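You operate a simulated robot arm through the tools that you are given. There is no shell and no other tool. Be economical: measure what you need, move in short steps, check, and stop when the job is done.

You are at the controls of a simulated robot arm. One attempt, no reset.

Task
Take the medium beaker from the grey cupboard top and put it on the bench top beside the tall analyser. Put one of the pads from the grey cupboard top on the bench top beside the far oven. Take the deep blue vial on the grey cupboard top and put it away on the bench top beside the near oven. Take the deep red vial on the grey cupboard top and put it away on the bench top beside the far oven. Press the cooler button two times. Put the measuring cylinder from the bench top beside the beige pump in the tray on the tall analyser. Take the blue-capped bottle and leave it on the white plate on the bench top with the keyboard. Take the mouse and put it on the blue tray. Put the dropper bottle that says "DYE" from the bench top with the keyboard in the yellow tub and the dropper bottle marked "RED" on the orange block. Stack the box marked "W" from the bench top with the round mat on top of the box that says "B". Put the sample bottle on the bench top above the tape drawer away on the bench top beside the beige pump. Do these in any order. Set down upright: medium beaker, deep blue vial, deep red vial, measuring cylinder, blue-capped bottle, dropper bottle, sample bottle.

The check looks at the end state, three seconds after you hand in, the way a careful person would. Anything else that was tipped, shoved, dropped, spilled or broken makes it a failure.

Robot
A 6-joint arm with a two-finger gripper on a trunk, on a base that drives. Base frame: it is fixed to the floor where the robot stands at the start and does not move with it; the origin is under the middle of the robot, x ahead of it, y to its left, z up; the surface under the hand at the start is at about z = 870. Units: mm, rad, N and s.
With the tool pointing down near the work surface it reaches from about 400 to 840 mm from the robot's upright axis, wherever it stands. Its first joint turns from -2.897 to 2.897 rad. Places, roughly: bench top beside the beige pump [-300, -1700, 800]; bench top beside the far oven [-2700, 2500, 800]; bench top beside the near oven [-3500, 2500, 800]; bench top beside the tall analyser [-2000, -1700, 800]; blue tray (27x16x10 cm) [-1100, -1800, 800]; blue-capped bottle [-1000, -1500, 750]; box [-6500, -1500, 750]; cooler button [400, 800, 1400]; deep blue vial [750, 250, 1000]; deep red vial [750, 250, 1000]; dropper bottle [-4000, -1500, 750]; measuring cylinder [-1000, -1250, 750]; medium beaker [500, 0, 1000]; mouse (11x6x4 cm) [-600, -1700, 800]; orange block (8x8x3 cm) [-3600, -1400, 800]; pad (6x6x3 cm) [300, 100, 900]; sample bottle [-9250, -1500, 750]; tray on the tall analyser [-2700, -1700, 1400]; white plate [-3250, -1750, 750]; yellow tub [-4000, -1750, 750]. Payload 1.66 kg.
The TCP is the grasp point between the finger pads, 16 mm short of the fingertips. In the tool frame z runs along the fingers and y along their closing line. The gripper opens to 111 mm. The gripper's body begins 104 mm behind the TCP.
Orientation is that of the tool frame in the base frame, as a unit quaternion [w, x, y, z]. With the fingers straight down and closing along the base's y, the tool's x points along the base's -x, its y along +y and its z along -z.

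Tools
- The arm moves only by the tool drive_tool. Its argument "series" is a list of rows, each an object (a shift or turn left out is 0, a gripper value left out holds the last) with "fingers": the gripper command, from -1 (fully open) to 1 (shut), values between in proportion; "offset": the shift along the tool's x, y, z in mm, a list of three; "angular": the turn, a rotation vector about the tool's x, y, z in rad, a list of three. In form: [{"fingers": fingers, "offset": [dx, dy, dz], "angular": [rx, ry, rz]}, ...]. A call has 1 to 20 rows; each row shifts and turns the commanded pose from where the row before left it, along the tool's axes as they then stand. Each row takes 0.2 s and may step no farther than 50 mm and 0.15 rad from the row before; otherwise, or with a gripper value out of range, the whole call is refused. A pose out of reach is approached as far as the arm can. The call stops where the force on the tool passes 40 N (or 10 N more than at its start, if that is more) or the arm is blocked; 0.2 s more then pass. The fingers move at their own pace and stop on an object; they squeeze with about 32 N. The grip force told is the motor's: it shows also when the fingers shut on nothing. Time passes only in rows, and 0.2 s behind the last, so rows that do not move let the fingers close. It gives the time, the measured TCP pose, the force on the tool (base axes), the opening and the grip force at its end, in the units of the frame above (readings bear some noise), with the torque about the TCP (base axes, N m) and any sound that the robot's microphone picked up.
- Cameras (640 x 400 px; columns grow to the right, rows downward): "scene" is now at [53.1, 240.6, 1608.2]; the picture's right is [0.58, -0.82, 0.00], its down [-0.46, -0.33, -0.82] and it looks along [0.67, 0.48, -0.57] (base axes); focal length 214 px, centre (320, 200). "wrist" rides on the gripper at [70, 13, -143] in the tool frame; the picture's right is [-0.19, 0.98, 0.00], its down [-0.87, -0.17, -0.47] and it looks along [-0.46, -0.09, 0.88] (tool axes); focal length 230 px, centre (320, 200).
- grab_frame(camera): a new picture of that camera. It takes no simulated time.
- slide_trunk(by): slides the trunk up (or, below 0, down) by that many mm; the arm and the scene camera ride with it, the base frame stays. It gives what a move gives, with no picture.
- drive_base(legs): drives the robot by 1 to 6 legs, each [ahead, left, turn to the left] in mm, mm and rad, along the robot's own axes; the way and the turn of a leg run together, so that a leg with both is an arc; at most 1500 mm and 3.142 rad a leg. The arm and the cameras ride along, it lands a little off, and it stops where it bumps. It gives what a move gives.
- pan_tilt(pan, tilt): turns the head with the scene camera to pan (to the left, within 2.094 rad either way) and tilt (down, from -0.506 to 1.204), counted from straight ahead of the robot. It gives what a move gives.
- pixel_to_xyz(camera, pixels): there is no depth. For up to 12 entries [column, row, z] of the newest picture of that camera ("zoom" is the newest enlarged one), the place [x, y] in the base frame at which the ray of that pixel passes the height z, good to about 3 mm. It takes no simulated time.
- close_up(camera, box): a new picture of the part [left, top, right, bottom] of that camera's present view, enlarged. It takes no simulated time.
- finish_job(): hands the job in; it is judged then, once.

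Work in short steps. Measure before you move; look again where a grasp or a placing could have gone wrong, and mend it. You have 371 turns and 312 pictures in all, those below and enlarged ones among them. Open the gripper and draw the arm clear of the work before you hand the job in, unless the task says otherwise; then end with one line.

The tools are called after "Request:" as a command line: name --argument value ..., lists and objects as JSON in quotes. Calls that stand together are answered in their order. drive_tool: Moves the arm, as the interface text tells. Its arguments: {"type":"object","properties":{"series":{"type":"array","items":{"type":"object","properties":{"fingers":{"type":"number"},"offset":{"type":"array","items":{"type":"number"}},"angular":{"type":"array","items":{"type":"number"}}}}}},"required":["series"]} The other tools are called the same way: slide_trunk (by) slides the trunk up or down; drive_base (legs) drives the base; pan_tilt (pan, tilt) turns the head that bears the scene camera; grab_frame (camera) takes a picture; pixel_to_xyz (camera, pixels) gives the place at which the rays of pixels pass given heights; close_up (camera, box) takes an enlarged picture of a part of a camera's view; finish_job () hands the job in.

At the start:

```text
clock: 0.0
eef_pos: [332.1, 392.4, 1539.7]
tcp_rot: [0.0, 0.0, 1.0, 0.0]
ft_force: [0.1, -0.2, -0.2]
torque: [-0.02, 0.01, 0.01]
grip_width: 111.0
finger_force: 0.0
trunk travel left (down, up): [-187.0, 403.0]
robot x, y, heading: [1.5, -1.2, -0.003]
head pan, tilt: [0.616, 0.602]
```

scene: 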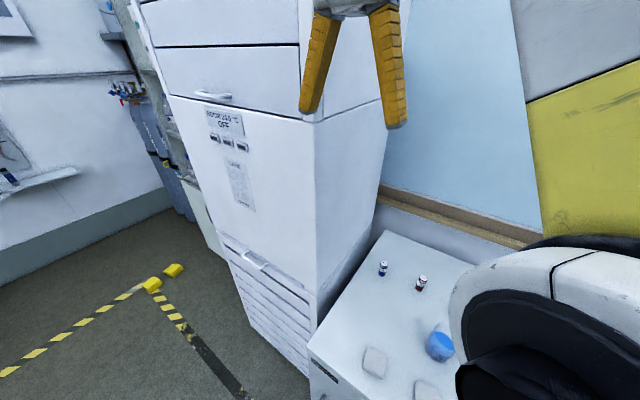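
wrist: 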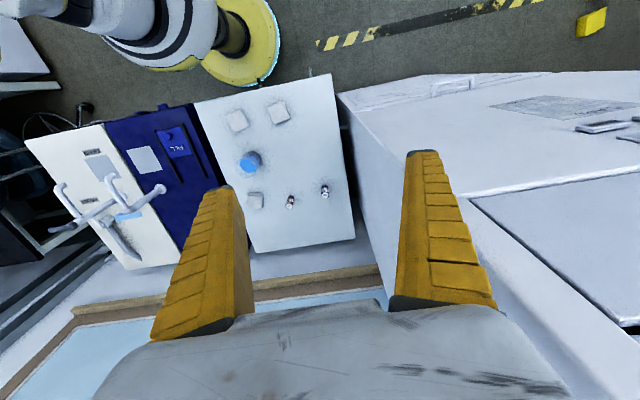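

The wrist picture shows the cupboard top with pads at (236,121), (279,112), (255,200), the beaker at (250,162) and vials at (290,202), (325,191). I measure these and take an enlarged view.

Request:
close_up --camera "wrist" --box '[190, 80, 370, 260]'

Request:
pixel_to_xyz --camera "wrist" --pixels '[[236, 121, 890], [279, 112, 890], [255, 200, 890], [250, 162, 890], [290, 202, 890], [325, 191, 890], [332, 75, 870], [354, 239, 870], [193, 103, 870], [254, 252, 870]]'

Request:
close_up --camera "scene" --box '[140, 70, 320, 210]'

Request:
close_up --camera "scene" --box '[310, 230, 490, 400]'

```text
2.22 times, centred on (280, 170) of wrist
```

zoom: 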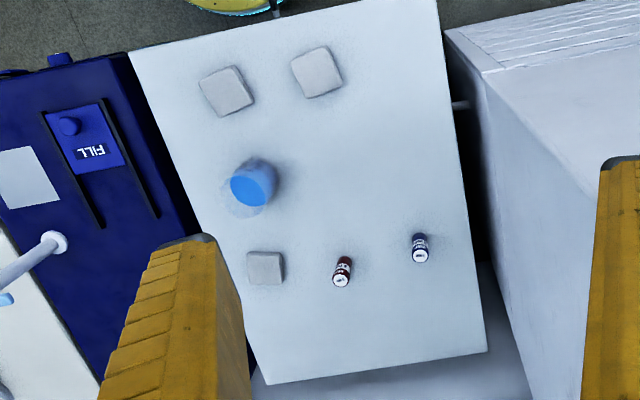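

```text
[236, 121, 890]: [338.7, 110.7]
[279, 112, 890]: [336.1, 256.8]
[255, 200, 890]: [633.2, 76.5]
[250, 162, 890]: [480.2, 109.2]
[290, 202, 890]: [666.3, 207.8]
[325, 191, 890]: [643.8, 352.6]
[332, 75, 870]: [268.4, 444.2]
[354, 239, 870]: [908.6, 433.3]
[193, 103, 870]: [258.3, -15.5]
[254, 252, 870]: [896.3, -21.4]
```

```text
2.86 times, centred on (230, 140) of scene
```

zoom: 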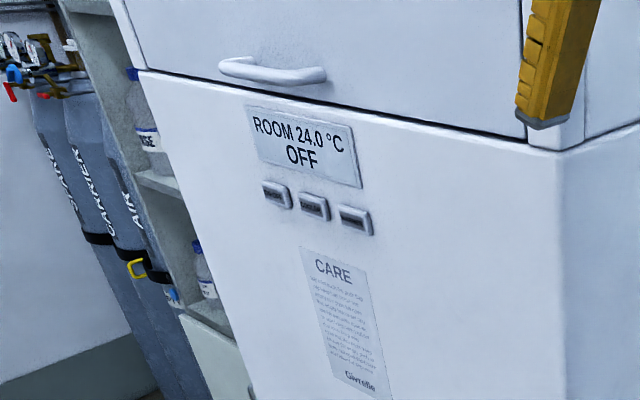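

```text
2.35 times, centred on (400, 315) of scene
```

zoom: 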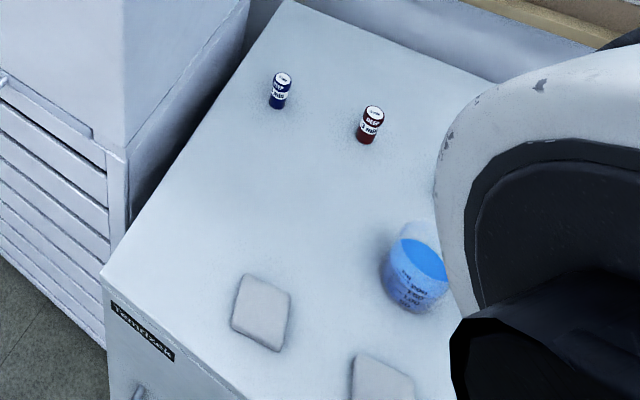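

The cooler has three buttons near scene (217,135), (228,142), (240,147). I enlarge to read them.

Request:
close_up --camera "scene" --box '[205, 100, 255, 155]'

Request:
pan_tilt --pan 1.1 --tilt 0.4

Request:
grab_frame --camera "scene"

```text
7.27 times, centred on (230, 128) of scene
```

zoom: 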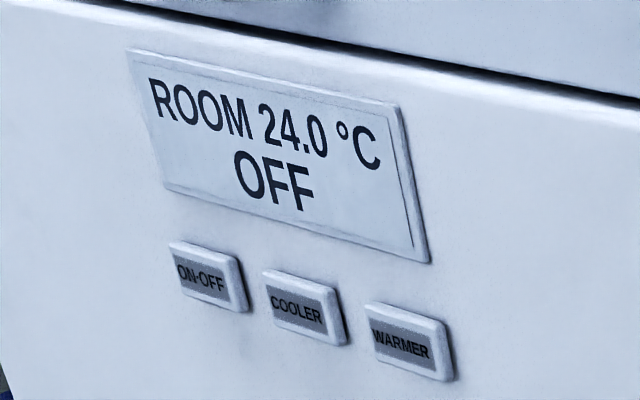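

```text
clock: 0.9
eef_pos: [334.2, 392.4, 1540.3]
tcp_rot: [0.0, 0.0, 1.0, 0.0]
ft_force: [1.0, -0.9, 0.3]
torque: [-0.01, -0.01, -0.02]
grip_width: 111.0
finger_force: 0.0
trunk travel left (down, up): [-187.0, 403.0]
robot x, y, heading: [0.2, 1.1, 0.003]
head pan, tilt: [1.1, 0.4]
```

```text
305 pictures are left
```

scene: 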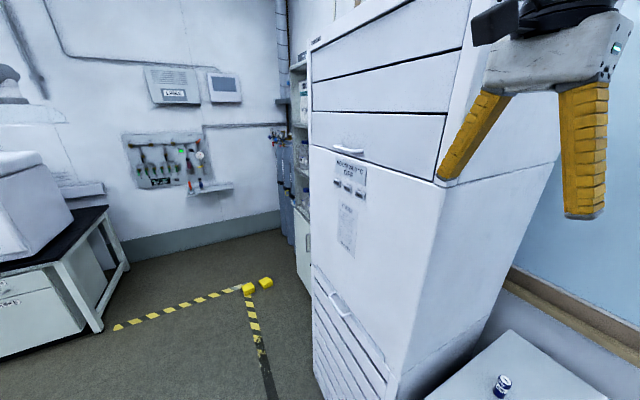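

The middle button is "COOLER". I check the floor points and buttons' position, before driving left and back to face it.

Request:
pixel_to_xyz --camera "scene" --pixels '[[248, 290, 0], [266, 284, 0], [268, 380, 0], [320, 380, 0], [118, 327, 0], [100, 330, 0], [347, 186, 1400], [315, 255, 0]]'

Request:
pan_tilt --pan 2.09 --tilt 0.5

Request:
grab_frame --camera "scene"

Request:
pan_tilt --pan -1.6 --tilt 0.4

Request:
grab_frame --camera "scene"

```text
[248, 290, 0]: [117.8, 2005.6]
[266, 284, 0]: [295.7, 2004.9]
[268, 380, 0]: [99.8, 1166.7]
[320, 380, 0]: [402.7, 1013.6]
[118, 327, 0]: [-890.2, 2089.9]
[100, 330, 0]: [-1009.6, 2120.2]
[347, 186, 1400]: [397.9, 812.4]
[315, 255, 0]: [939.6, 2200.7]
```

```text
clock: 2.2
eef_pos: [334.3, 392.3, 1539.7]
tcp_rot: [-0.001, 0.0, 1.0, 0.0]
ft_force: [0.3, 1.0, 1.6]
torque: [0.01, -0.01, -0.01]
grip_width: 110.9
finger_force: 0.1
trunk travel left (down, up): [-187.0, 403.0]
robot x, y, heading: [0.2, -0.6, 0.001]
head pan, tilt: [2.089, 0.499]
```

```text
304 pictures are left
```

scene: 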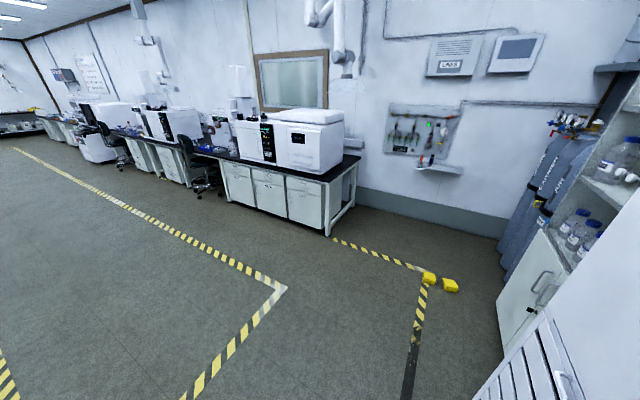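

```text
clock: 5.2
eef_pos: [333.4, 393.2, 1539.6]
tcp_rot: [0.0, 0.001, 1.0, 0.001]
ft_force: [0.2, 0.0, 0.8]
torque: [0.03, 0.01, 0.01]
grip_width: 110.9
finger_force: 0.0
trunk travel left (down, up): [-187.0, 403.0]
robot x, y, heading: [0.2, -1.3, -0.002]
head pan, tilt: [-1.6, 0.4]
```

```text
303 pictures are left
```

scene: 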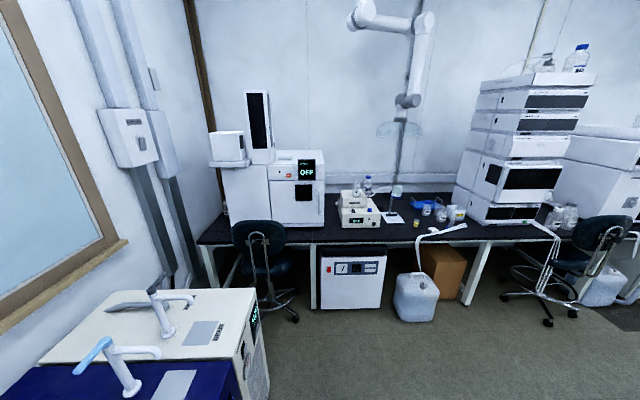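

Open floor to the rear and left. I back off 350 mm and go left 800 mm to face the cooler.

Request:
drive_base --legs '[[-350, 0, 0], [0, 800, 0]]'

Request:
pan_tilt --pan 0.0 --tilt 0.3

Request:
grab_frame --camera "scene"

```text
clock: 11.4
eef_pos: [-14.2, 1202.3, 1540.4]
tcp_rot: [-0.001, 0.002, 1.0, 0.0]
ft_force: [-0.8, 0.4, -0.5]
torque: [-0.01, 0.01, 0.02]
grip_width: 110.8
finger_force: 0.1
trunk travel left (down, up): [-187.0, 403.0]
robot x, y, heading: [-348.3, 807.0, -0.008]
head pan, tilt: [-1.6, 0.4]
```

```text
clock: 13.1
eef_pos: [-13.9, 1201.2, 1540.3]
tcp_rot: [0.0, 0.001, 1.0, 0.0]
ft_force: [0.1, 0.6, -0.1]
torque: [-0.02, -0.05, -0.03]
grip_width: 110.8
finger_force: 0.1
trunk travel left (down, up): [-187.0, 403.0]
robot x, y, heading: [-348.6, 808.9, 0.002]
head pan, tilt: [0.0, 0.3]
```

```text
302 pictures are left
```

scene: 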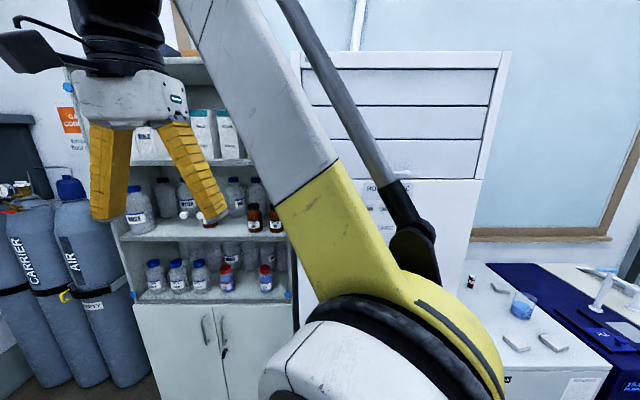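

The arm blocks the view; I move the TCP forward and to the right while turning the tool to point ahead.

Request:
drive_tool --series '[{"offset": [-30, -40, 0]}, {"offset": [-30, -40, 0]}, {"offset": [-30, -40, 0]}, {"offset": [-30, -40, 0]}, {"angular": [0, -0.1428, 0]}, {"angular": [0, -0.1428, 0]}, {"angular": [0, -0.1428, 0]}, {"angular": [0, -0.1428, 0]}, {"angular": [0, -0.1428, 0]}, {"angular": [0, -0.1428, 0]}, {"angular": [0, -0.1428, 0]}, {"angular": [0, -0.1428, 0]}, {"angular": [0, -0.1428, 0]}, {"angular": [0, -0.1428, 0]}, {"angular": [0, -0.1428, 0], "fingers": 1}]'

Request:
grab_frame --camera "scene"

Request:
grab_frame --camera "wrist"

```text
clock: 16.3
eef_pos: [106.4, 1041.0, 1540.1]
tcp_rot: [0.708, 0.0, 0.706, 0.0]
ft_force: [0.2, 0.0, 0.0]
torque: [0.01, 0.0, -0.01]
grip_width: 0.1
finger_force: 17.8
trunk travel left (down, up): [-187.0, 403.0]
robot x, y, heading: [-347.4, 809.8, 0.001]
head pan, tilt: [0.0, 0.3]
```

```text
301 pictures are left
```

scene: 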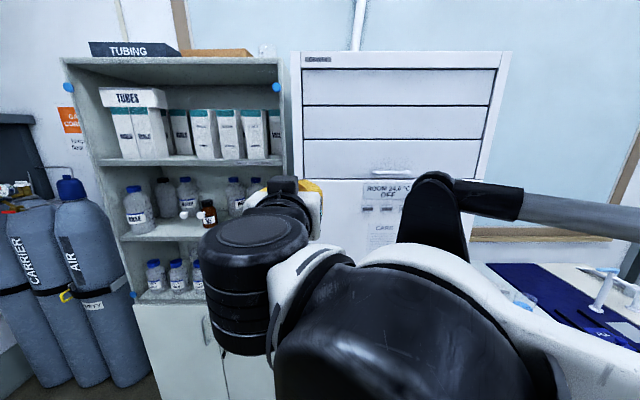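

```text
300 pictures are left
```

wrist: 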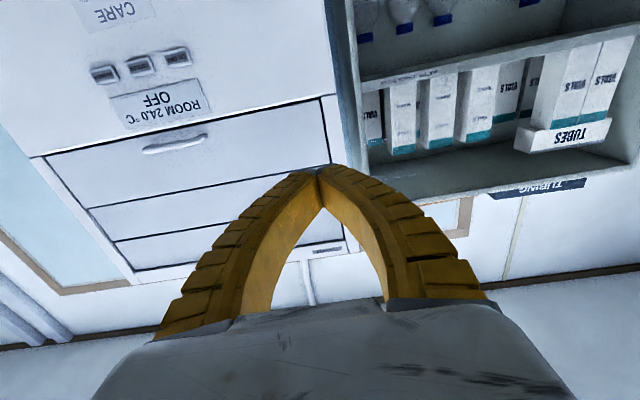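

The buttons show at scene (367,208), (386,208) and wrist (140,65) for COOLER. I cross the rays.

Request:
pixel_to_xyz --camera "scene" --pixels '[[386, 208, 1380], [386, 208, 1400], [386, 208, 1420], [386, 208, 1440], [367, 208, 1400], [404, 208, 1400]]'

Request:
pixel_to_xyz --camera "wrist" --pixels '[[141, 65, 1360], [141, 65, 1380], [141, 65, 1400], [141, 65, 1420], [141, 65, 1440]]'

Request:
close_up --camera "scene" --box '[350, 170, 430, 220]'

```text
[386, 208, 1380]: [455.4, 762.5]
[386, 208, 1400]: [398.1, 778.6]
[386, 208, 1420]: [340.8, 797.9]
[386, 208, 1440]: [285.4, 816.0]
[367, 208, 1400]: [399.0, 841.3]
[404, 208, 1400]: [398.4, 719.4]
```

```text
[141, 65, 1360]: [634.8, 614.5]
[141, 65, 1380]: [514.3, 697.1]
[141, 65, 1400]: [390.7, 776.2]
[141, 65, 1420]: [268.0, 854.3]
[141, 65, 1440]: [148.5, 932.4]
```

```text
8.00 times, centred on (390, 195) of scene
```

zoom: 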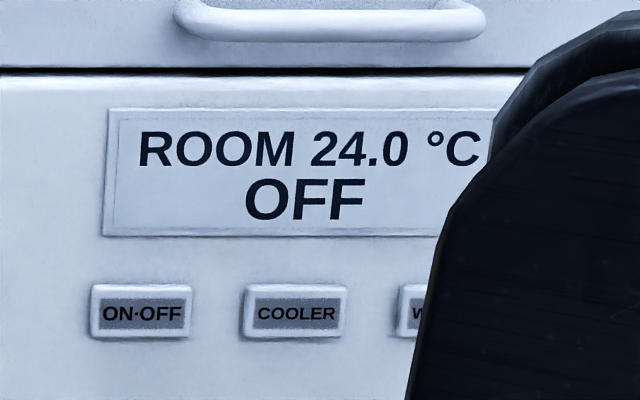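

COOLER centre is about (397, 776, 1399). I line up with it and approach to about 30 mm short.

Request:
drive_tool --series '[{"offset": [24, -44, 0]}, {"offset": [24, -44, 0]}, {"offset": [24, -44, 0]}, {"offset": [24, -44, 0]}, {"offset": [24, -44, 0]}, {"offset": [21, -45, 0]}, {"offset": [0, 0, 50]}, {"offset": [0, 0, 50]}, {"offset": [0, 0, 50]}, {"offset": [0, 0, 50]}, {"offset": [0, 0, 40]}]'

Request:
close_up --camera "wrist" --box '[200, 50, 440, 200]'

Request:
grab_frame --camera "scene"

```text
refused: row 1 steps farther than a row can; nothing moved
```

```text
2.67 times, centred on (320, 125) of wrist
```

zoom: 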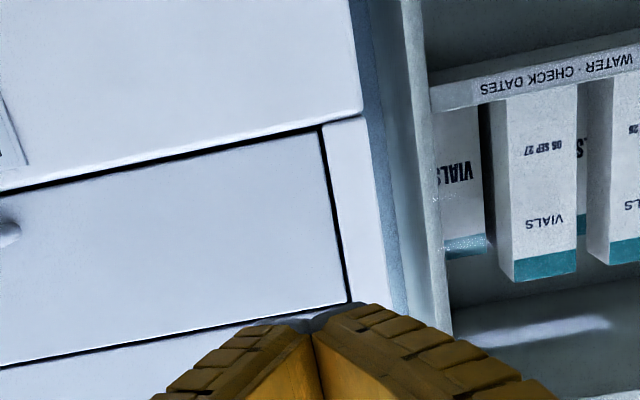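

```text
297 pictures are left
```

scene: 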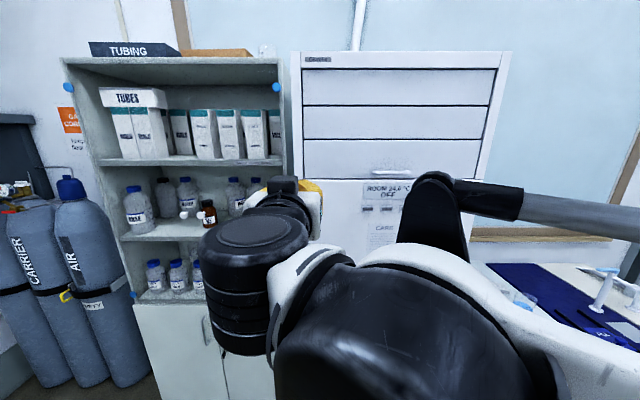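

The row was just over 50 mm; I redo with smaller steps.

Request:
drive_tool --series '[{"offset": [20, -38, 0]}, {"offset": [20, -38, 0]}, {"offset": [20, -38, 0]}, {"offset": [20, -38, 0]}, {"offset": [20, -38, 0]}, {"offset": [20, -38, 0]}, {"offset": [21, -37, 0]}, {"offset": [0, 0, 50]}, {"offset": [0, 0, 50]}, {"offset": [0, 0, 50]}, {"offset": [0, 0, 50]}, {"offset": [0, 0, 40]}]'

Request:
grab_frame --camera "wrist"

Request:
grab_frame --camera "scene"

```text
clock: 18.9
eef_pos: [346.8, 775.6, 1397.0]
tcp_rot: [0.706, 0.001, 0.708, -0.001]
ft_force: [0.2, -0.1, 0.4]
torque: [0.0, 0.02, 0.01]
grip_width: 0.1
finger_force: 28.4
trunk travel left (down, up): [-187.0, 403.0]
robot x, y, heading: [-348.7, 806.8, -0.003]
head pan, tilt: [0.0, 0.3]
```

```text
296 pictures are left
```

wrist: 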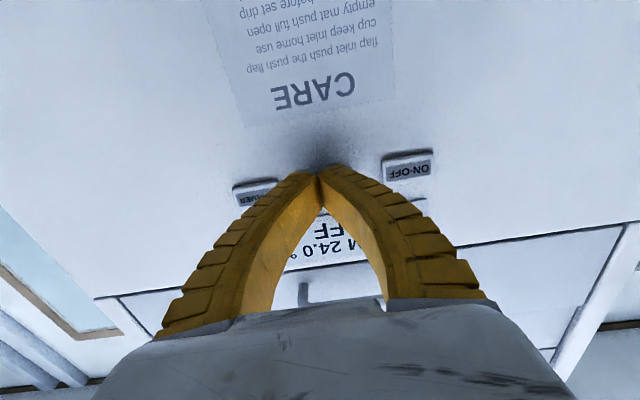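

```text
295 pictures are left
```

scene: 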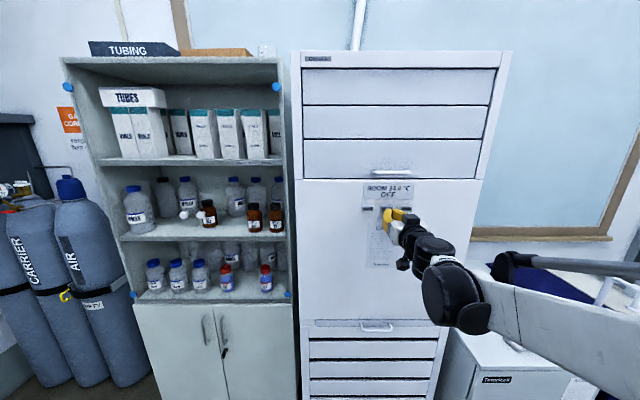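

The fingers are centred between ON-OFF and WARMER. I advance in small steps until force or click.

Request:
drive_tool --series '[{"offset": [0, 0, 10]}, {"offset": [0, 0, 5]}, {"offset": [0, 0, 3]}, {"offset": [0, 0, 3]}, {"offset": [0, 0, 3]}, {"offset": [0, 0, 3]}]'

```text
clock: 20.3
eef_pos: [370.0, 774.7, 1399.2]
tcp_rot: [0.708, 0.0, 0.706, -0.001]
ft_force: [-16.0, 0.0, -5.1]
torque: [-0.02, 0.0, -0.02]
grip_width: 5.8
finger_force: 28.6
trunk travel left (down, up): [-187.0, 403.0]
robot x, y, heading: [-344.9, 808.5, 0.0]
head pan, tilt: [0.0, 0.3]
heard: click
```

One click heard. I back off, check the display, then press again.

Request:
drive_tool --series '[{"offset": [0, 0, -10]}, {"offset": [0, 0, -10]}, {"offset": [0, 0, -5]}, {"offset": [0, 0, 0]}]'

Request:
close_up --camera "scene" --box '[340, 170, 440, 230]'

```text
clock: 21.3
eef_pos: [347.3, 776.6, 1398.4]
tcp_rot: [0.707, 0.001, 0.707, -0.001]
ft_force: [1.1, -0.6, -0.7]
torque: [-0.01, -0.01, 0.02]
grip_width: 0.0
finger_force: 28.9
trunk travel left (down, up): [-187.0, 403.0]
robot x, y, heading: [-348.5, 808.2, 0.003]
head pan, tilt: [0.0, 0.3]
```

```text
6.40 times, centred on (390, 200) of scene
```

zoom: 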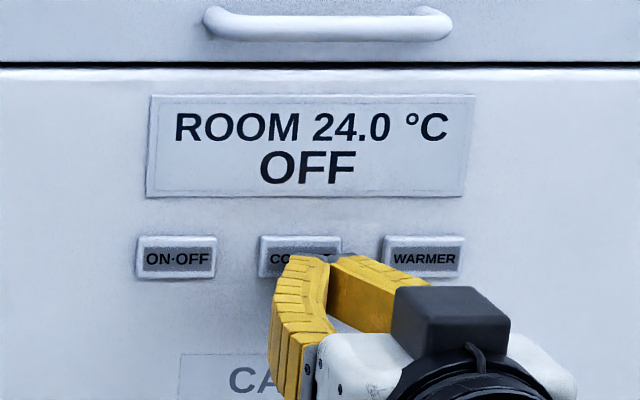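

Display unaltered (unit is off), but the click came. Second press.

Request:
drive_tool --series '[{"offset": [0, 0, 10]}, {"offset": [0, 0, 5]}, {"offset": [0, 0, 3]}, {"offset": [0, 0, 3]}, {"offset": [0, 0, 3]}, {"offset": [0, 0, 3]}]'

Request:
drive_tool --series '[{"offset": [0, 0, -10]}, {"offset": [0, 0, -15]}, {"offset": [0, 0, -40]}, {"offset": [0, 0, -50]}, {"offset": [0, 0, -50]}]'

Request:
close_up --camera "scene" --box '[340, 170, 440, 230]'

```text
clock: 22.7
eef_pos: [372.5, 775.4, 1400.8]
tcp_rot: [0.708, 0.001, 0.706, -0.001]
ft_force: [-19.3, 0.9, -6.9]
torque: [0.01, 0.07, 0.01]
grip_width: 6.0
finger_force: 28.9
trunk travel left (down, up): [-187.0, 403.0]
robot x, y, heading: [-346.4, 808.3, 0.002]
head pan, tilt: [0.0, 0.3]
heard: click
```

```text
clock: 23.9
eef_pos: [208.1, 777.1, 1400.4]
tcp_rot: [0.707, 0.001, 0.707, -0.002]
ft_force: [0.4, -0.3, 0.3]
torque: [-0.02, 0.01, -0.01]
grip_width: 0.1
finger_force: 28.4
trunk travel left (down, up): [-187.0, 403.0]
robot x, y, heading: [-342.3, 806.4, -0.006]
head pan, tilt: [0.0, 0.3]
```

```text
6.40 times, centred on (390, 200) of scene
```

zoom: 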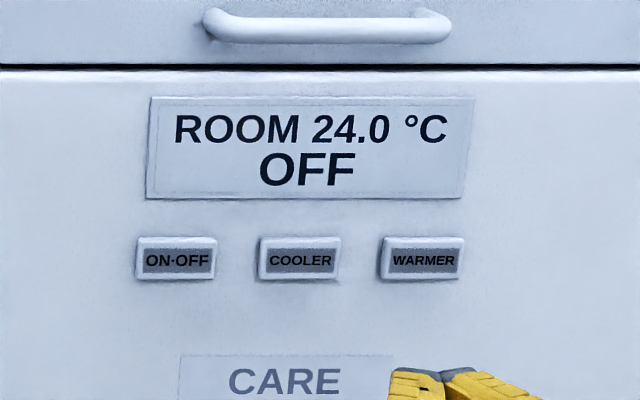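

Pressed twice and clear. I turn the tool down, open, and drive to in front of the cupboard.

Request:
drive_tool --series '[{"angular": [0, 0.1428, 0], "fingers": -1}, {"angular": [0, 0.1428, 0]}, {"angular": [0, 0.1428, 0]}, {"angular": [0, 0.1428, 0]}, {"angular": [0, 0.1428, 0]}, {"angular": [0, 0.1428, 0]}, {"angular": [0, 0.1428, 0]}, {"angular": [0, 0.1428, 0]}, {"angular": [0, 0.1428, 0]}, {"angular": [0, 0.1428, 0]}, {"angular": [0, 0.1428, 0]}]'

Request:
drive_base --legs '[[0, -656, 0], [240, 0, 0]]'

Request:
grab_frame --camera "wrist"

```text
clock: 26.3
eef_pos: [168.7, 644.5, 1399.3]
tcp_rot: [0.066, -0.029, 0.99, 0.124]
ft_force: [0.3, 0.0, 0.5]
torque: [-0.01, -0.02, 0.02]
grip_width: 111.1
finger_force: 0.1
out of reach, approached as far as the arm can: row 3, 4, 5, 6, 7, 8, 9, 10, 11
trunk travel left (down, up): [-187.0, 403.0]
robot x, y, heading: [-344.2, 808.7, -0.001]
head pan, tilt: [0.0, 0.3]
```

```text
clock: 31.4
eef_pos: [405.3, -20.7, 1399.1]
tcp_rot: [0.067, -0.025, 0.99, 0.123]
ft_force: [-0.4, -0.2, -0.4]
torque: [-0.01, 0.04, 0.0]
grip_width: 110.9
finger_force: 0.0
trunk travel left (down, up): [-187.0, 403.0]
robot x, y, heading: [-109.9, 146.5, -0.01]
head pan, tilt: [0.0, 0.3]
```

```text
292 pictures are left
```

wrist: 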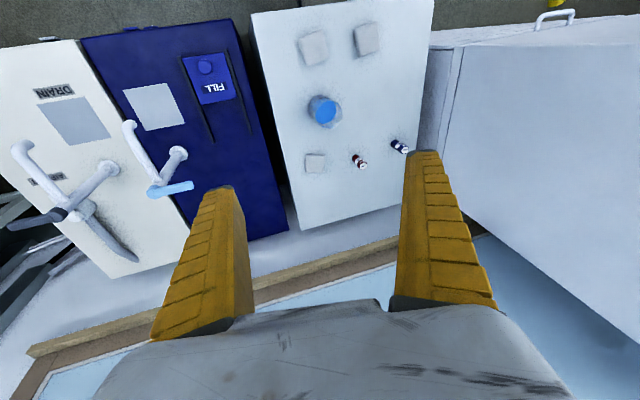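

I lower toward the cupboard to recover the downward orientation, then look.

Request:
drive_tool --series '[{"offset": [0, 0, 50]}, {"offset": [0, 0, 50]}, {"offset": [0, 0, 50]}, {"offset": [0, 0, 50]}, {"offset": [0, 0, 50]}, {}]'

Request:
grab_frame --camera "wrist"

```text
clock: 32.8
eef_pos: [436.8, 41.2, 1161.2]
tcp_rot: [0.068, -0.025, 0.99, 0.124]
ft_force: [0.1, -0.5, 0.6]
torque: [-0.03, 0.02, 0.02]
grip_width: 111.0
finger_force: 0.1
trunk travel left (down, up): [-187.0, 403.0]
robot x, y, heading: [-110.0, 144.3, -0.013]
head pan, tilt: [0.0, 0.3]
```

```text
291 pictures are left
```

wrist: 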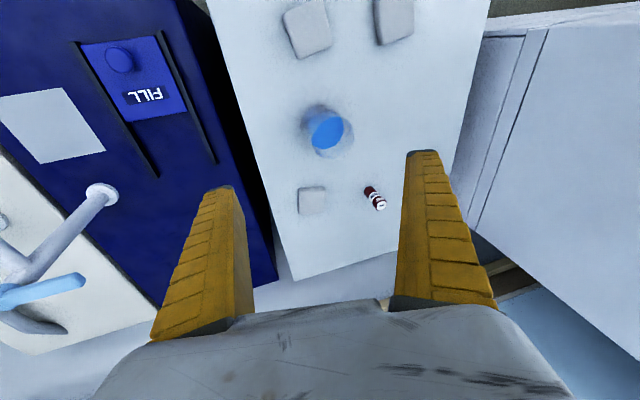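

I correct the orientation (about 0.28 rad off) and look again.

Request:
drive_tool --series '[{"angular": [0.124, 0.067, 0.025]}, {"angular": [0.124, 0.067, 0.025]}, {"offset": [-20, 40, 0]}, {}]'

Request:
grab_frame --camera "wrist"

```text
clock: 33.8
eef_pos: [456.6, 81.4, 1172.4]
tcp_rot: [0.066, -0.021, 0.989, 0.127]
ft_force: [0.6, -0.5, -0.3]
torque: [0.01, -0.01, 0.01]
grip_width: 110.5
finger_force: 0.0
out of reach, approached as far as the arm can: row 1, 2
trunk travel left (down, up): [-187.0, 403.0]
robot x, y, heading: [-107.6, 147.4, -0.005]
head pan, tilt: [0.0, 0.3]
```

```text
290 pictures are left
```

wrist: 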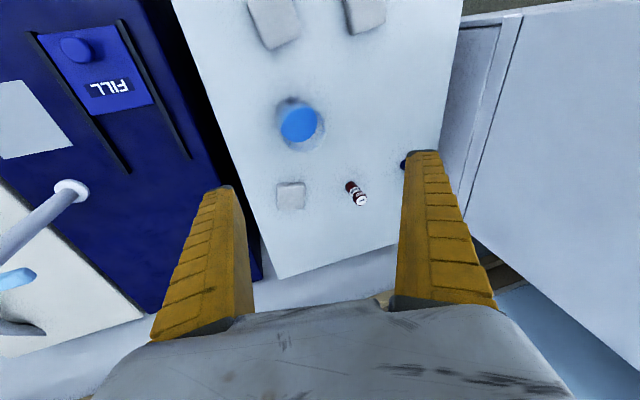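

The turn is refused as out of reach – perhaps a wrist joint limit. I look at the arm with the scene camera.

Request:
grab_frame --camera "scene"

Request:
drive_tool --series '[{"angular": [0.0, 0.067, 0.0]}, {}]'

Request:
drive_tool --series '[{"angular": [0.06, 0.0, 0.0]}, {}]'

Request:
drive_tool --series '[{"angular": [0.0, 0.0, 0.06]}, {}]'

```text
289 pictures are left
```

scene: 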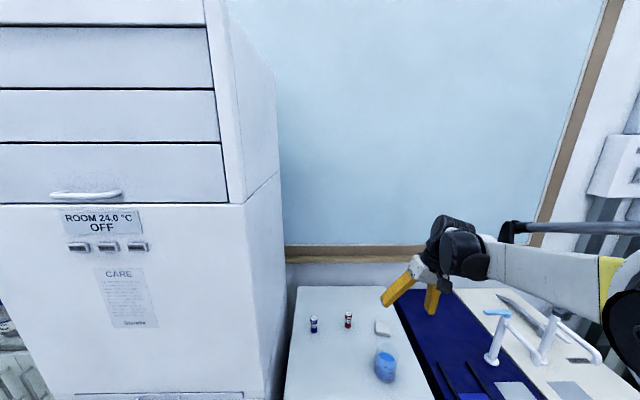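

```text
clock: 34.4
eef_pos: [455.3, 81.2, 1171.4]
tcp_rot: [0.036, -0.025, 0.99, 0.136]
ft_force: [0.8, -0.5, -0.7]
torque: [0.01, 0.0, -0.02]
grip_width: 110.9
finger_force: 0.1
trunk travel left (down, up): [-187.0, 403.0]
robot x, y, heading: [-111.3, 148.9, -0.012]
head pan, tilt: [0.0, 0.3]
```

```text
clock: 35.0
eef_pos: [455.8, 78.7, 1171.6]
tcp_rot: [0.044, -0.024, 0.99, 0.133]
ft_force: [-0.5, 0.3, 0.0]
torque: [0.0, 0.02, -0.02]
grip_width: 110.7
finger_force: 0.1
out of reach, approached as far as the arm can: row 1
trunk travel left (down, up): [-187.0, 403.0]
robot x, y, heading: [-110.4, 149.6, -0.01]
head pan, tilt: [0.0, 0.3]
```

```text
clock: 35.5
eef_pos: [455.6, 79.8, 1171.4]
tcp_rot: [0.04, 0.006, 0.99, 0.134]
ft_force: [-0.5, -0.8, 0.2]
torque: [-0.03, 0.0, 0.02]
grip_width: 110.8
finger_force: 0.1
trunk travel left (down, up): [-187.0, 403.0]
robot x, y, heading: [-107.9, 145.8, -0.014]
head pan, tilt: [0.0, 0.3]
```

The tilt about tool x is at a limit here. I move up and left to where it was free at first and correct there.

Request:
drive_tool --series '[{"offset": [0, 40, -25]}, {"offset": [0, 40, -25]}, {"offset": [0, 40, -25]}, {"offset": [0, 40, -25]}, {"offset": [0, 40, 0]}, {"offset": [0, 40, 0]}, {"offset": [0, 40, 0]}, {"angular": [0.13, 0.04, 0]}, {"angular": [0.13, 0.04, 0]}, {}]'

Request:
grab_frame --camera "scene"

```text
clock: 37.8
eef_pos: [434.1, 157.8, 1341.6]
tcp_rot: [0.042, -0.006, 0.99, 0.137]
ft_force: [0.3, 0.1, -0.4]
torque: [0.01, 0.0, 0.03]
grip_width: 111.0
finger_force: 0.0
out of reach, approached as far as the arm can: row 3, 4, 5, 6, 7, 8, 9
trunk travel left (down, up): [-187.0, 403.0]
robot x, y, heading: [-111.6, 148.6, -0.012]
head pan, tilt: [0.0, 0.3]
```

```text
288 pictures are left
```

scene: 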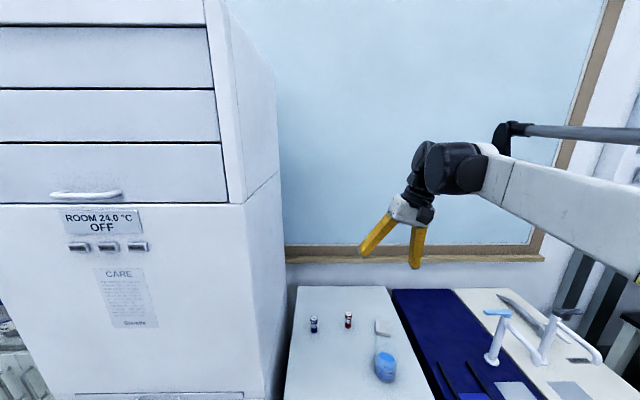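

The wrist has flipped (forearm roll at its limit) on passing the straight pose. I retrace: tool forward again, back to the earlier upper-left pose, then turn down.

Request:
drive_tool --series '[{"angular": [0, -0.1428, 0]}, {"angular": [0, -0.1428, 0]}, {"angular": [0, -0.1428, 0]}, {"angular": [0, -0.1428, 0]}, {"angular": [0, -0.1428, 0]}, {"angular": [0, -0.1428, 0]}, {"angular": [0, -0.1428, 0]}, {"angular": [0, -0.1428, 0]}, {"angular": [0, -0.1428, 0]}, {"angular": [0, -0.1428, 0]}, {"angular": [0, -0.05, 0]}, {"angular": [0, 0, -0.14]}, {"angular": [0, 0, -0.13]}, {"offset": [-40, -10, 0]}]'

```text
clock: 40.8
eef_pos: [431.0, 151.7, 1385.1]
tcp_rot: [0.706, -0.009, 0.708, 0.01]
ft_force: [-0.5, 0.0, 0.1]
torque: [-0.03, 0.02, -0.01]
grip_width: 110.8
finger_force: 0.1
trunk travel left (down, up): [-187.0, 403.0]
robot x, y, heading: [-107.6, 146.9, -0.012]
head pan, tilt: [0.0, 0.3]
```

Forward pose regained without trouble. I retrace back, left and up, then pitch down.

Request:
drive_tool --series '[{"offset": [0, 0, -45]}, {"offset": [0, 0, -45]}, {"offset": [-26, 38, 0]}, {"offset": [-26, 38, 0]}, {"offset": [-26, 38, 0]}, {"offset": [-26, 38, 0]}, {"offset": [-26, 38, 0]}, {"offset": [-26, 38, 0]}]'

Request:
drive_tool --series '[{"angular": [0, 0.1428, 0]}, {"angular": [0, 0.1428, 0]}, {"angular": [0, 0.1428, 0]}, {"angular": [0, 0.1428, 0]}, {"angular": [0, 0.1428, 0]}, {"angular": [0, 0.1428, 0]}, {"angular": [0, 0.1428, 0]}, {"angular": [0, 0.1428, 0]}, {"angular": [0, 0.1428, 0]}, {"angular": [0, 0.1428, 0]}, {"angular": [0, 0.1428, 0]}]'

```text
clock: 42.5
eef_pos: [338.6, 377.1, 1536.6]
tcp_rot: [0.705, -0.009, 0.709, 0.01]
ft_force: [-0.9, 0.7, -0.3]
torque: [-0.02, -0.01, 0.03]
grip_width: 110.7
finger_force: 0.1
trunk travel left (down, up): [-187.0, 403.0]
robot x, y, heading: [-109.3, 146.9, -0.012]
head pan, tilt: [0.0, 0.3]
```

```text
clock: 45.0
eef_pos: [338.3, 375.3, 1538.8]
tcp_rot: [-0.005, -0.014, 1.0, 0.001]
ft_force: [0.7, -0.1, -0.1]
torque: [0.0, 0.07, 0.02]
grip_width: 110.9
finger_force: 0.0
trunk travel left (down, up): [-187.0, 403.0]
robot x, y, heading: [-108.4, 146.4, -0.008]
head pan, tilt: [0.0, 0.3]
```

Recovered. I move down over the beaker region, staying tool-down.

Request:
drive_tool --series '[{"offset": [-15, -30, 36]}, {"offset": [-15, -30, 36]}, {"offset": [-15, -30, 36]}, {"offset": [-15, -30, 36]}, {"offset": [-15, -30, 36]}, {"offset": [-15, -30, 36]}, {"offset": [-15, -30, 36]}, {"offset": [-15, -30, 36]}, {"offset": [-8, -26, 36]}, {}]'

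Request:
grab_frame --camera "wrist"

Request:
grab_frame --camera "scene"

```text
clock: 47.1
eef_pos: [470.7, 111.7, 1213.2]
tcp_rot: [-0.003, -0.014, 1.0, 0.001]
ft_force: [-0.3, -0.4, 0.2]
torque: [0.01, -0.03, 0.04]
grip_width: 110.9
finger_force: 0.0
trunk travel left (down, up): [-187.0, 403.0]
robot x, y, heading: [-109.7, 145.5, -0.011]
head pan, tilt: [0.0, 0.3]
```

```text
287 pictures are left
```

wrist: 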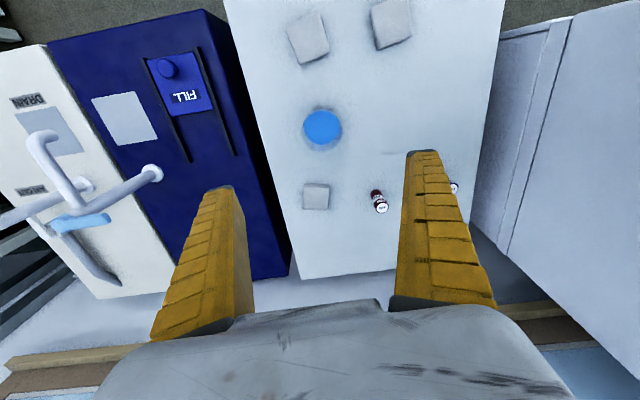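

```text
286 pictures are left
```

scene: 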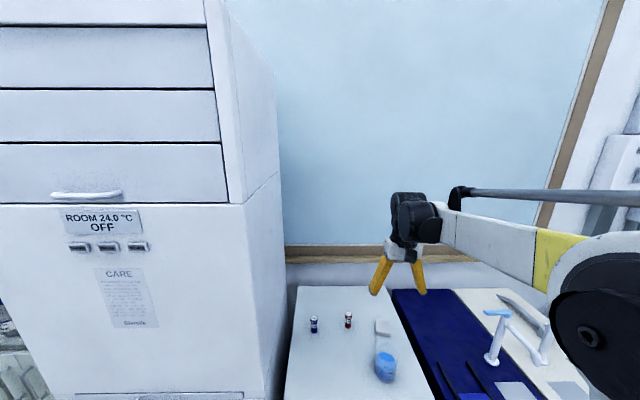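

Beaker at wrist (323,128). I enlarge both views to measure its base and rim.

Request:
close_up --camera "wrist" --box '[280, 90, 360, 140]'

Request:
close_up --camera "scene" --box '[350, 340, 414, 390]'

Request:
pixel_to_xyz --camera "wrist" --pixels '[[304, 128, 930], [342, 128, 930], [323, 110, 930], [323, 147, 930], [323, 128, 950]]'

Request:
pixel_to_xyz --camera "scene" --pixels '[[386, 382, 870], [386, 358, 930], [376, 365, 930], [396, 365, 930]]'

```text
8.00 times, centred on (320, 115) of wrist
```

zoom: 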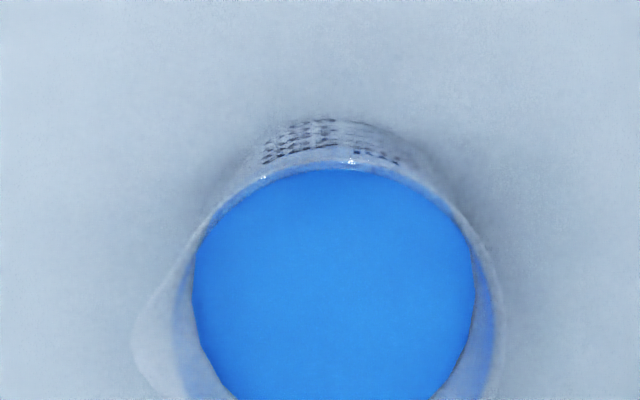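

```text
8.00 times, centred on (382, 365) of scene
```

zoom: 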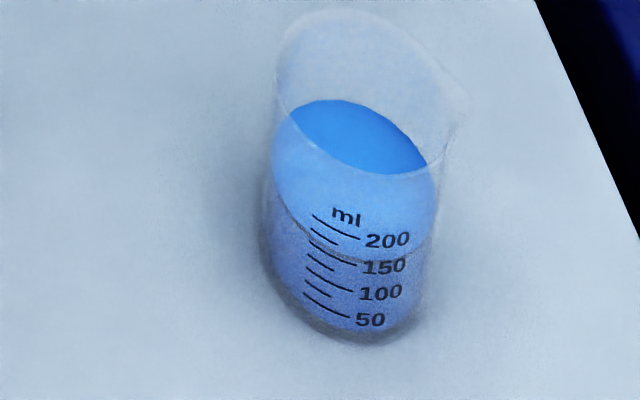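

```text
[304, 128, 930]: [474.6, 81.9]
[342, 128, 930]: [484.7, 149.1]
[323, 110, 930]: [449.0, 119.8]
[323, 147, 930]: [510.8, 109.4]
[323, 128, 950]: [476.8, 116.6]
```

```text
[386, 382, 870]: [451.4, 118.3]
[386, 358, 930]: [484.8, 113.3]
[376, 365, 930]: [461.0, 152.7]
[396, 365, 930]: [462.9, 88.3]
```

Beaker centre ≈ (481,113), Ø≈67, spout toward −y. I rotate the gripper 90° to close along x, clear of the spout, and come down to z≈1050.

Request:
drive_tool --series '[{"offset": [-10, 1, 30], "angular": [0, 0, 0.1428]}, {"angular": [0, 0, 0.1428]}, {"angular": [0, 0, 0.1428]}, {"angular": [0, 0, 0.1428]}, {"angular": [0, 0, 0.1428]}, {"angular": [0, 0, 0.1428]}, {"angular": [0, 0, 0.1428]}, {"angular": [0, 0, 0.1428]}, {"angular": [0, 0, 0.1428]}, {"angular": [0, 0, 0.1428]}, {"angular": [0, 0, 0.1428]}, {"offset": [0, 0, 45]}, {"offset": [0, 0, 45]}, {"offset": [0, 0, 30]}]'

Request:
grab_frame --camera "wrist"

Request:
close_up --camera "scene" --box '[330, 270, 450, 390]'

```text
clock: 50.1
eef_pos: [479.0, 114.2, 1063.1]
tcp_rot: [-0.002, 0.698, 0.716, -0.002]
ft_force: [-0.8, 0.5, 0.3]
torque: [0.03, -0.01, 0.01]
grip_width: 111.1
finger_force: 0.0
trunk travel left (down, up): [-187.0, 403.0]
robot x, y, heading: [-111.4, 148.8, -0.006]
head pan, tilt: [0.0, 0.3]
```

```text
283 pictures are left
```

wrist: 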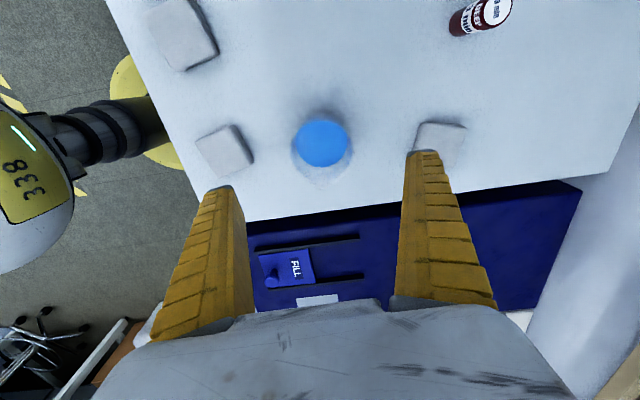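

```text
3.33 times, centred on (390, 330) of scene
```

zoom: 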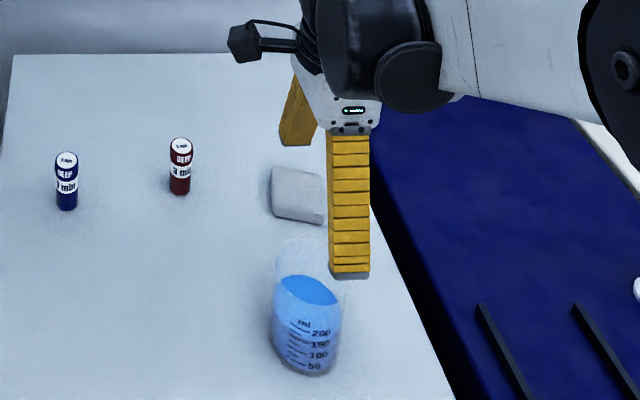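

I verify the beaker's centre from this nearer view.

Request:
pixel_to_xyz --camera "wrist" --pixels '[[322, 142, 930], [296, 142, 930], [349, 142, 930], [322, 142, 940]]'

Request:
close_up --camera "wrist" --box '[280, 110, 370, 190]'

```text
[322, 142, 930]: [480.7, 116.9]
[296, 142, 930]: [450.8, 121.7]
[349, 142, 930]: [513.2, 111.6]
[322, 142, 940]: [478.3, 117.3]
```

```text
5.00 times, centred on (325, 150) of wrist
```

zoom: 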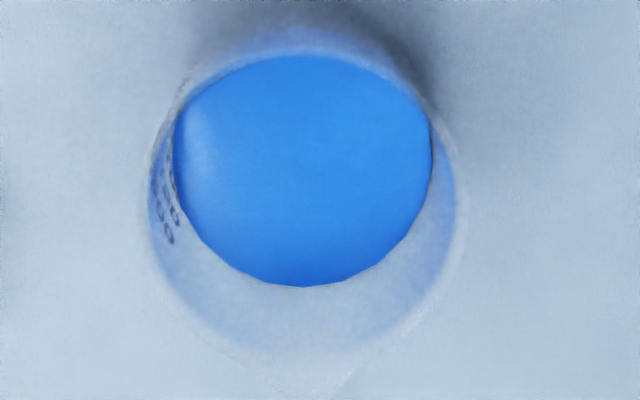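

Centre (481,115) matches. I descend to z≈915 and close.

Request:
drive_tool --series '[{"offset": [1, 2, 40]}, {"offset": [0, 0, 40]}, {"offset": [0, 0, 40]}, {"offset": [0, 0, 28]}, {"fingers": 0.0}, {"fingers": 0.3}, {"fingers": 0.5}, {"fingers": 1}, {"fingers": 1}, {"fingers": 1}]'

Request:
close_up --camera "scene" --box '[330, 270, 450, 390]'

```text
clock: 52.4
eef_pos: [481.4, 117.8, 916.4]
tcp_rot: [-0.003, 0.697, 0.717, -0.001]
ft_force: [0.5, 0.3, -0.2]
torque: [0.04, -0.01, 0.0]
grip_width: 68.5
finger_force: 32.0
trunk travel left (down, up): [-187.0, 403.0]
robot x, y, heading: [-110.4, 146.4, -0.009]
head pan, tilt: [0.0, 0.3]
```

```text
3.33 times, centred on (390, 330) of scene
```

zoom: 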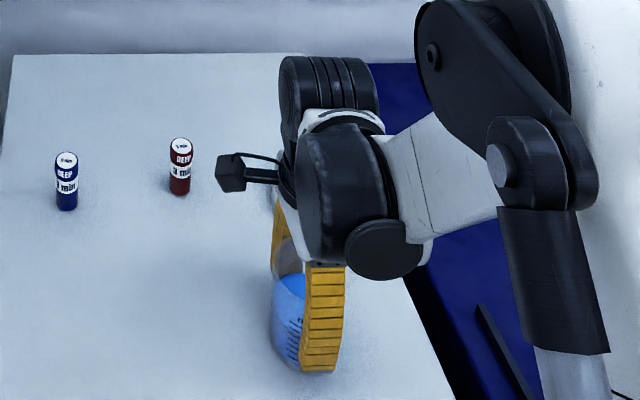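

Gripped at 68.5 mm. I lift gently 200 mm and check.

Request:
drive_tool --series '[{"offset": [0, 0, -10]}, {"offset": [0, 0, -15]}, {"offset": [0, 0, -20]}, {"offset": [0, 0, -25]}, {"offset": [0, 0, -30]}, {"offset": [0, 0, -30]}, {"offset": [0, 0, -30]}, {"offset": [0, 0, -25]}, {"offset": [0, 0, -15]}, {}]'

Request:
drive_base --legs '[[-450, 0, 0], [0, 0, -1.571], [0, -1450, 0]]'

Request:
pan_tilt --pan 0.0 --tilt 0.45

Request:
grab_frame --camera "scene"

Request:
pan_tilt --pan -0.7 --tilt 0.45

Request:
grab_frame --camera "scene"

```text
clock: 54.5
eef_pos: [482.4, 116.2, 1115.8]
tcp_rot: [-0.002, 0.697, 0.717, -0.001]
ft_force: [-0.9, -0.3, -3.5]
torque: [-0.01, -0.02, 0.0]
grip_width: 68.4
finger_force: 32.0
trunk travel left (down, up): [-187.0, 403.0]
robot x, y, heading: [-112.8, 150.0, -0.011]
head pan, tilt: [0.0, 0.3]
```

```text
clock: 67.6
eef_pos: [-1972.6, -435.2, 1116.0]
tcp_rot: [-0.003, 1.0, 0.021, 0.001]
ft_force: [-0.1, -0.3, -2.9]
torque: [0.0, -0.03, 0.02]
grip_width: 68.6
finger_force: 31.8
trunk travel left (down, up): [-187.0, 403.0]
robot x, y, heading: [-1952.5, 159.1, -1.568]
head pan, tilt: [0.0, 0.3]
```

```text
clock: 68.3
eef_pos: [-1972.8, -434.5, 1115.4]
tcp_rot: [-0.003, 1.0, 0.02, 0.002]
ft_force: [0.3, 0.3, -2.8]
torque: [0.01, 0.01, -0.01]
grip_width: 68.7
finger_force: 32.0
trunk travel left (down, up): [-187.0, 403.0]
robot x, y, heading: [-1950.0, 156.5, -1.569]
head pan, tilt: [0.0, 0.45]
```

```text
279 pictures are left
```

scene: 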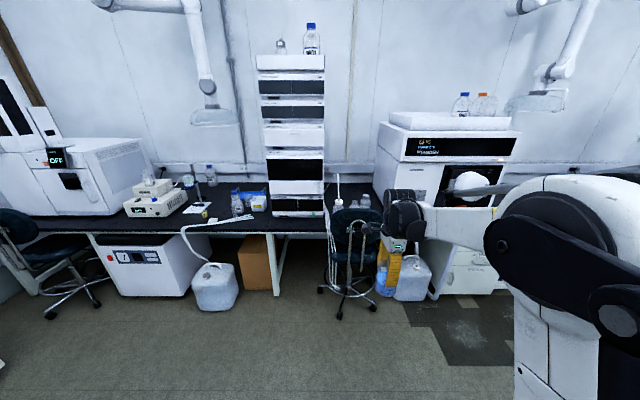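

```text
clock: 69.4
eef_pos: [-1972.8, -434.2, 1114.6]
tcp_rot: [-0.003, 1.0, 0.02, 0.001]
ft_force: [-0.6, 0.9, -2.1]
torque: [-0.05, -0.01, 0.02]
grip_width: 68.3
finger_force: 31.8
trunk travel left (down, up): [-187.0, 403.0]
robot x, y, heading: [-1948.0, 160.4, -1.569]
head pan, tilt: [-0.7, 0.45]
```

```text
278 pictures are left
```

scene: 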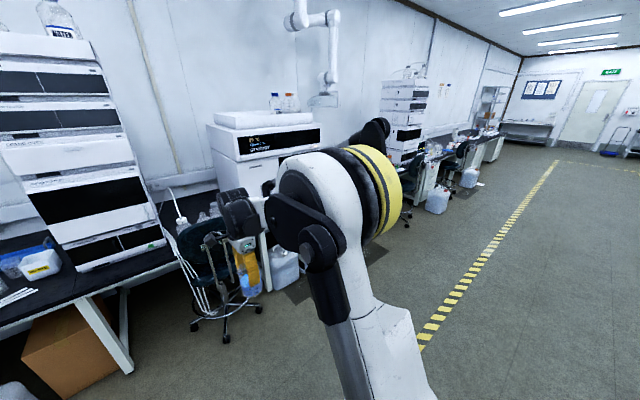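

Between the HPLC stack and the tall analyser lies the target bench, with a chair in front. I look closer at it.

Request:
pan_tilt --pan -0.15 --tilt 0.45

Request:
close_up --camera "scene" --box '[250, 80, 450, 300]'

Request:
pixel_to_xyz --camera "scene" --pixels '[[320, 200, 800], [320, 250, 0]]'

```text
clock: 70.4
eef_pos: [-1973.7, -434.5, 1115.5]
tcp_rot: [-0.003, 1.0, 0.02, 0.001]
ft_force: [0.7, -0.1, -2.6]
torque: [-0.04, -0.02, -0.04]
grip_width: 68.1
finger_force: 32.1
trunk travel left (down, up): [-187.0, 403.0]
robot x, y, heading: [-1948.3, 159.7, -1.566]
head pan, tilt: [-0.15, 0.45]
```

```text
1.82 times, centred on (350, 190) of scene
```

zoom: 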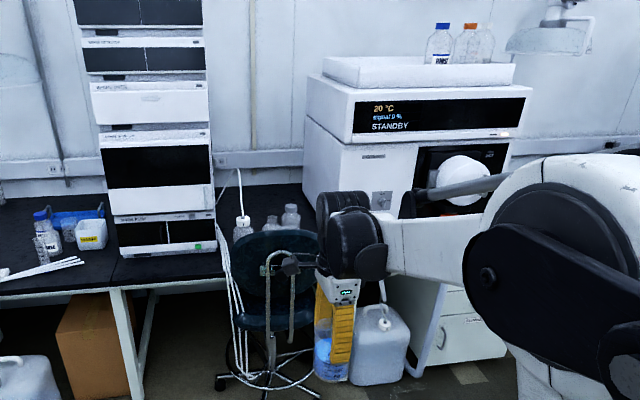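

```text
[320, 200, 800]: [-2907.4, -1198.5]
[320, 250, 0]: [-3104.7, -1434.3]
```

I locate features from this enlarged view.

Request:
pixel_to_xyz --camera "zoom" --pixels '[[218, 245, 800], [310, 215, 800], [291, 228, 800], [243, 240, 800], [230, 283, 800], [240, 378, 0], [300, 390, 0], [275, 232, 900], [320, 325, 500], [60, 295, 800]]'

```text
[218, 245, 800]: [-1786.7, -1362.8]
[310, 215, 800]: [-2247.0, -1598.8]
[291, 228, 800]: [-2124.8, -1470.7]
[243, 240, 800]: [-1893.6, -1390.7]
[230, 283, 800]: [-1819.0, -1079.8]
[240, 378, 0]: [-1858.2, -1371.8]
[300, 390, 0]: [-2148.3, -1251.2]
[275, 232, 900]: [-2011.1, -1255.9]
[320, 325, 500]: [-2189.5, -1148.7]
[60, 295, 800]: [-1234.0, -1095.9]
```

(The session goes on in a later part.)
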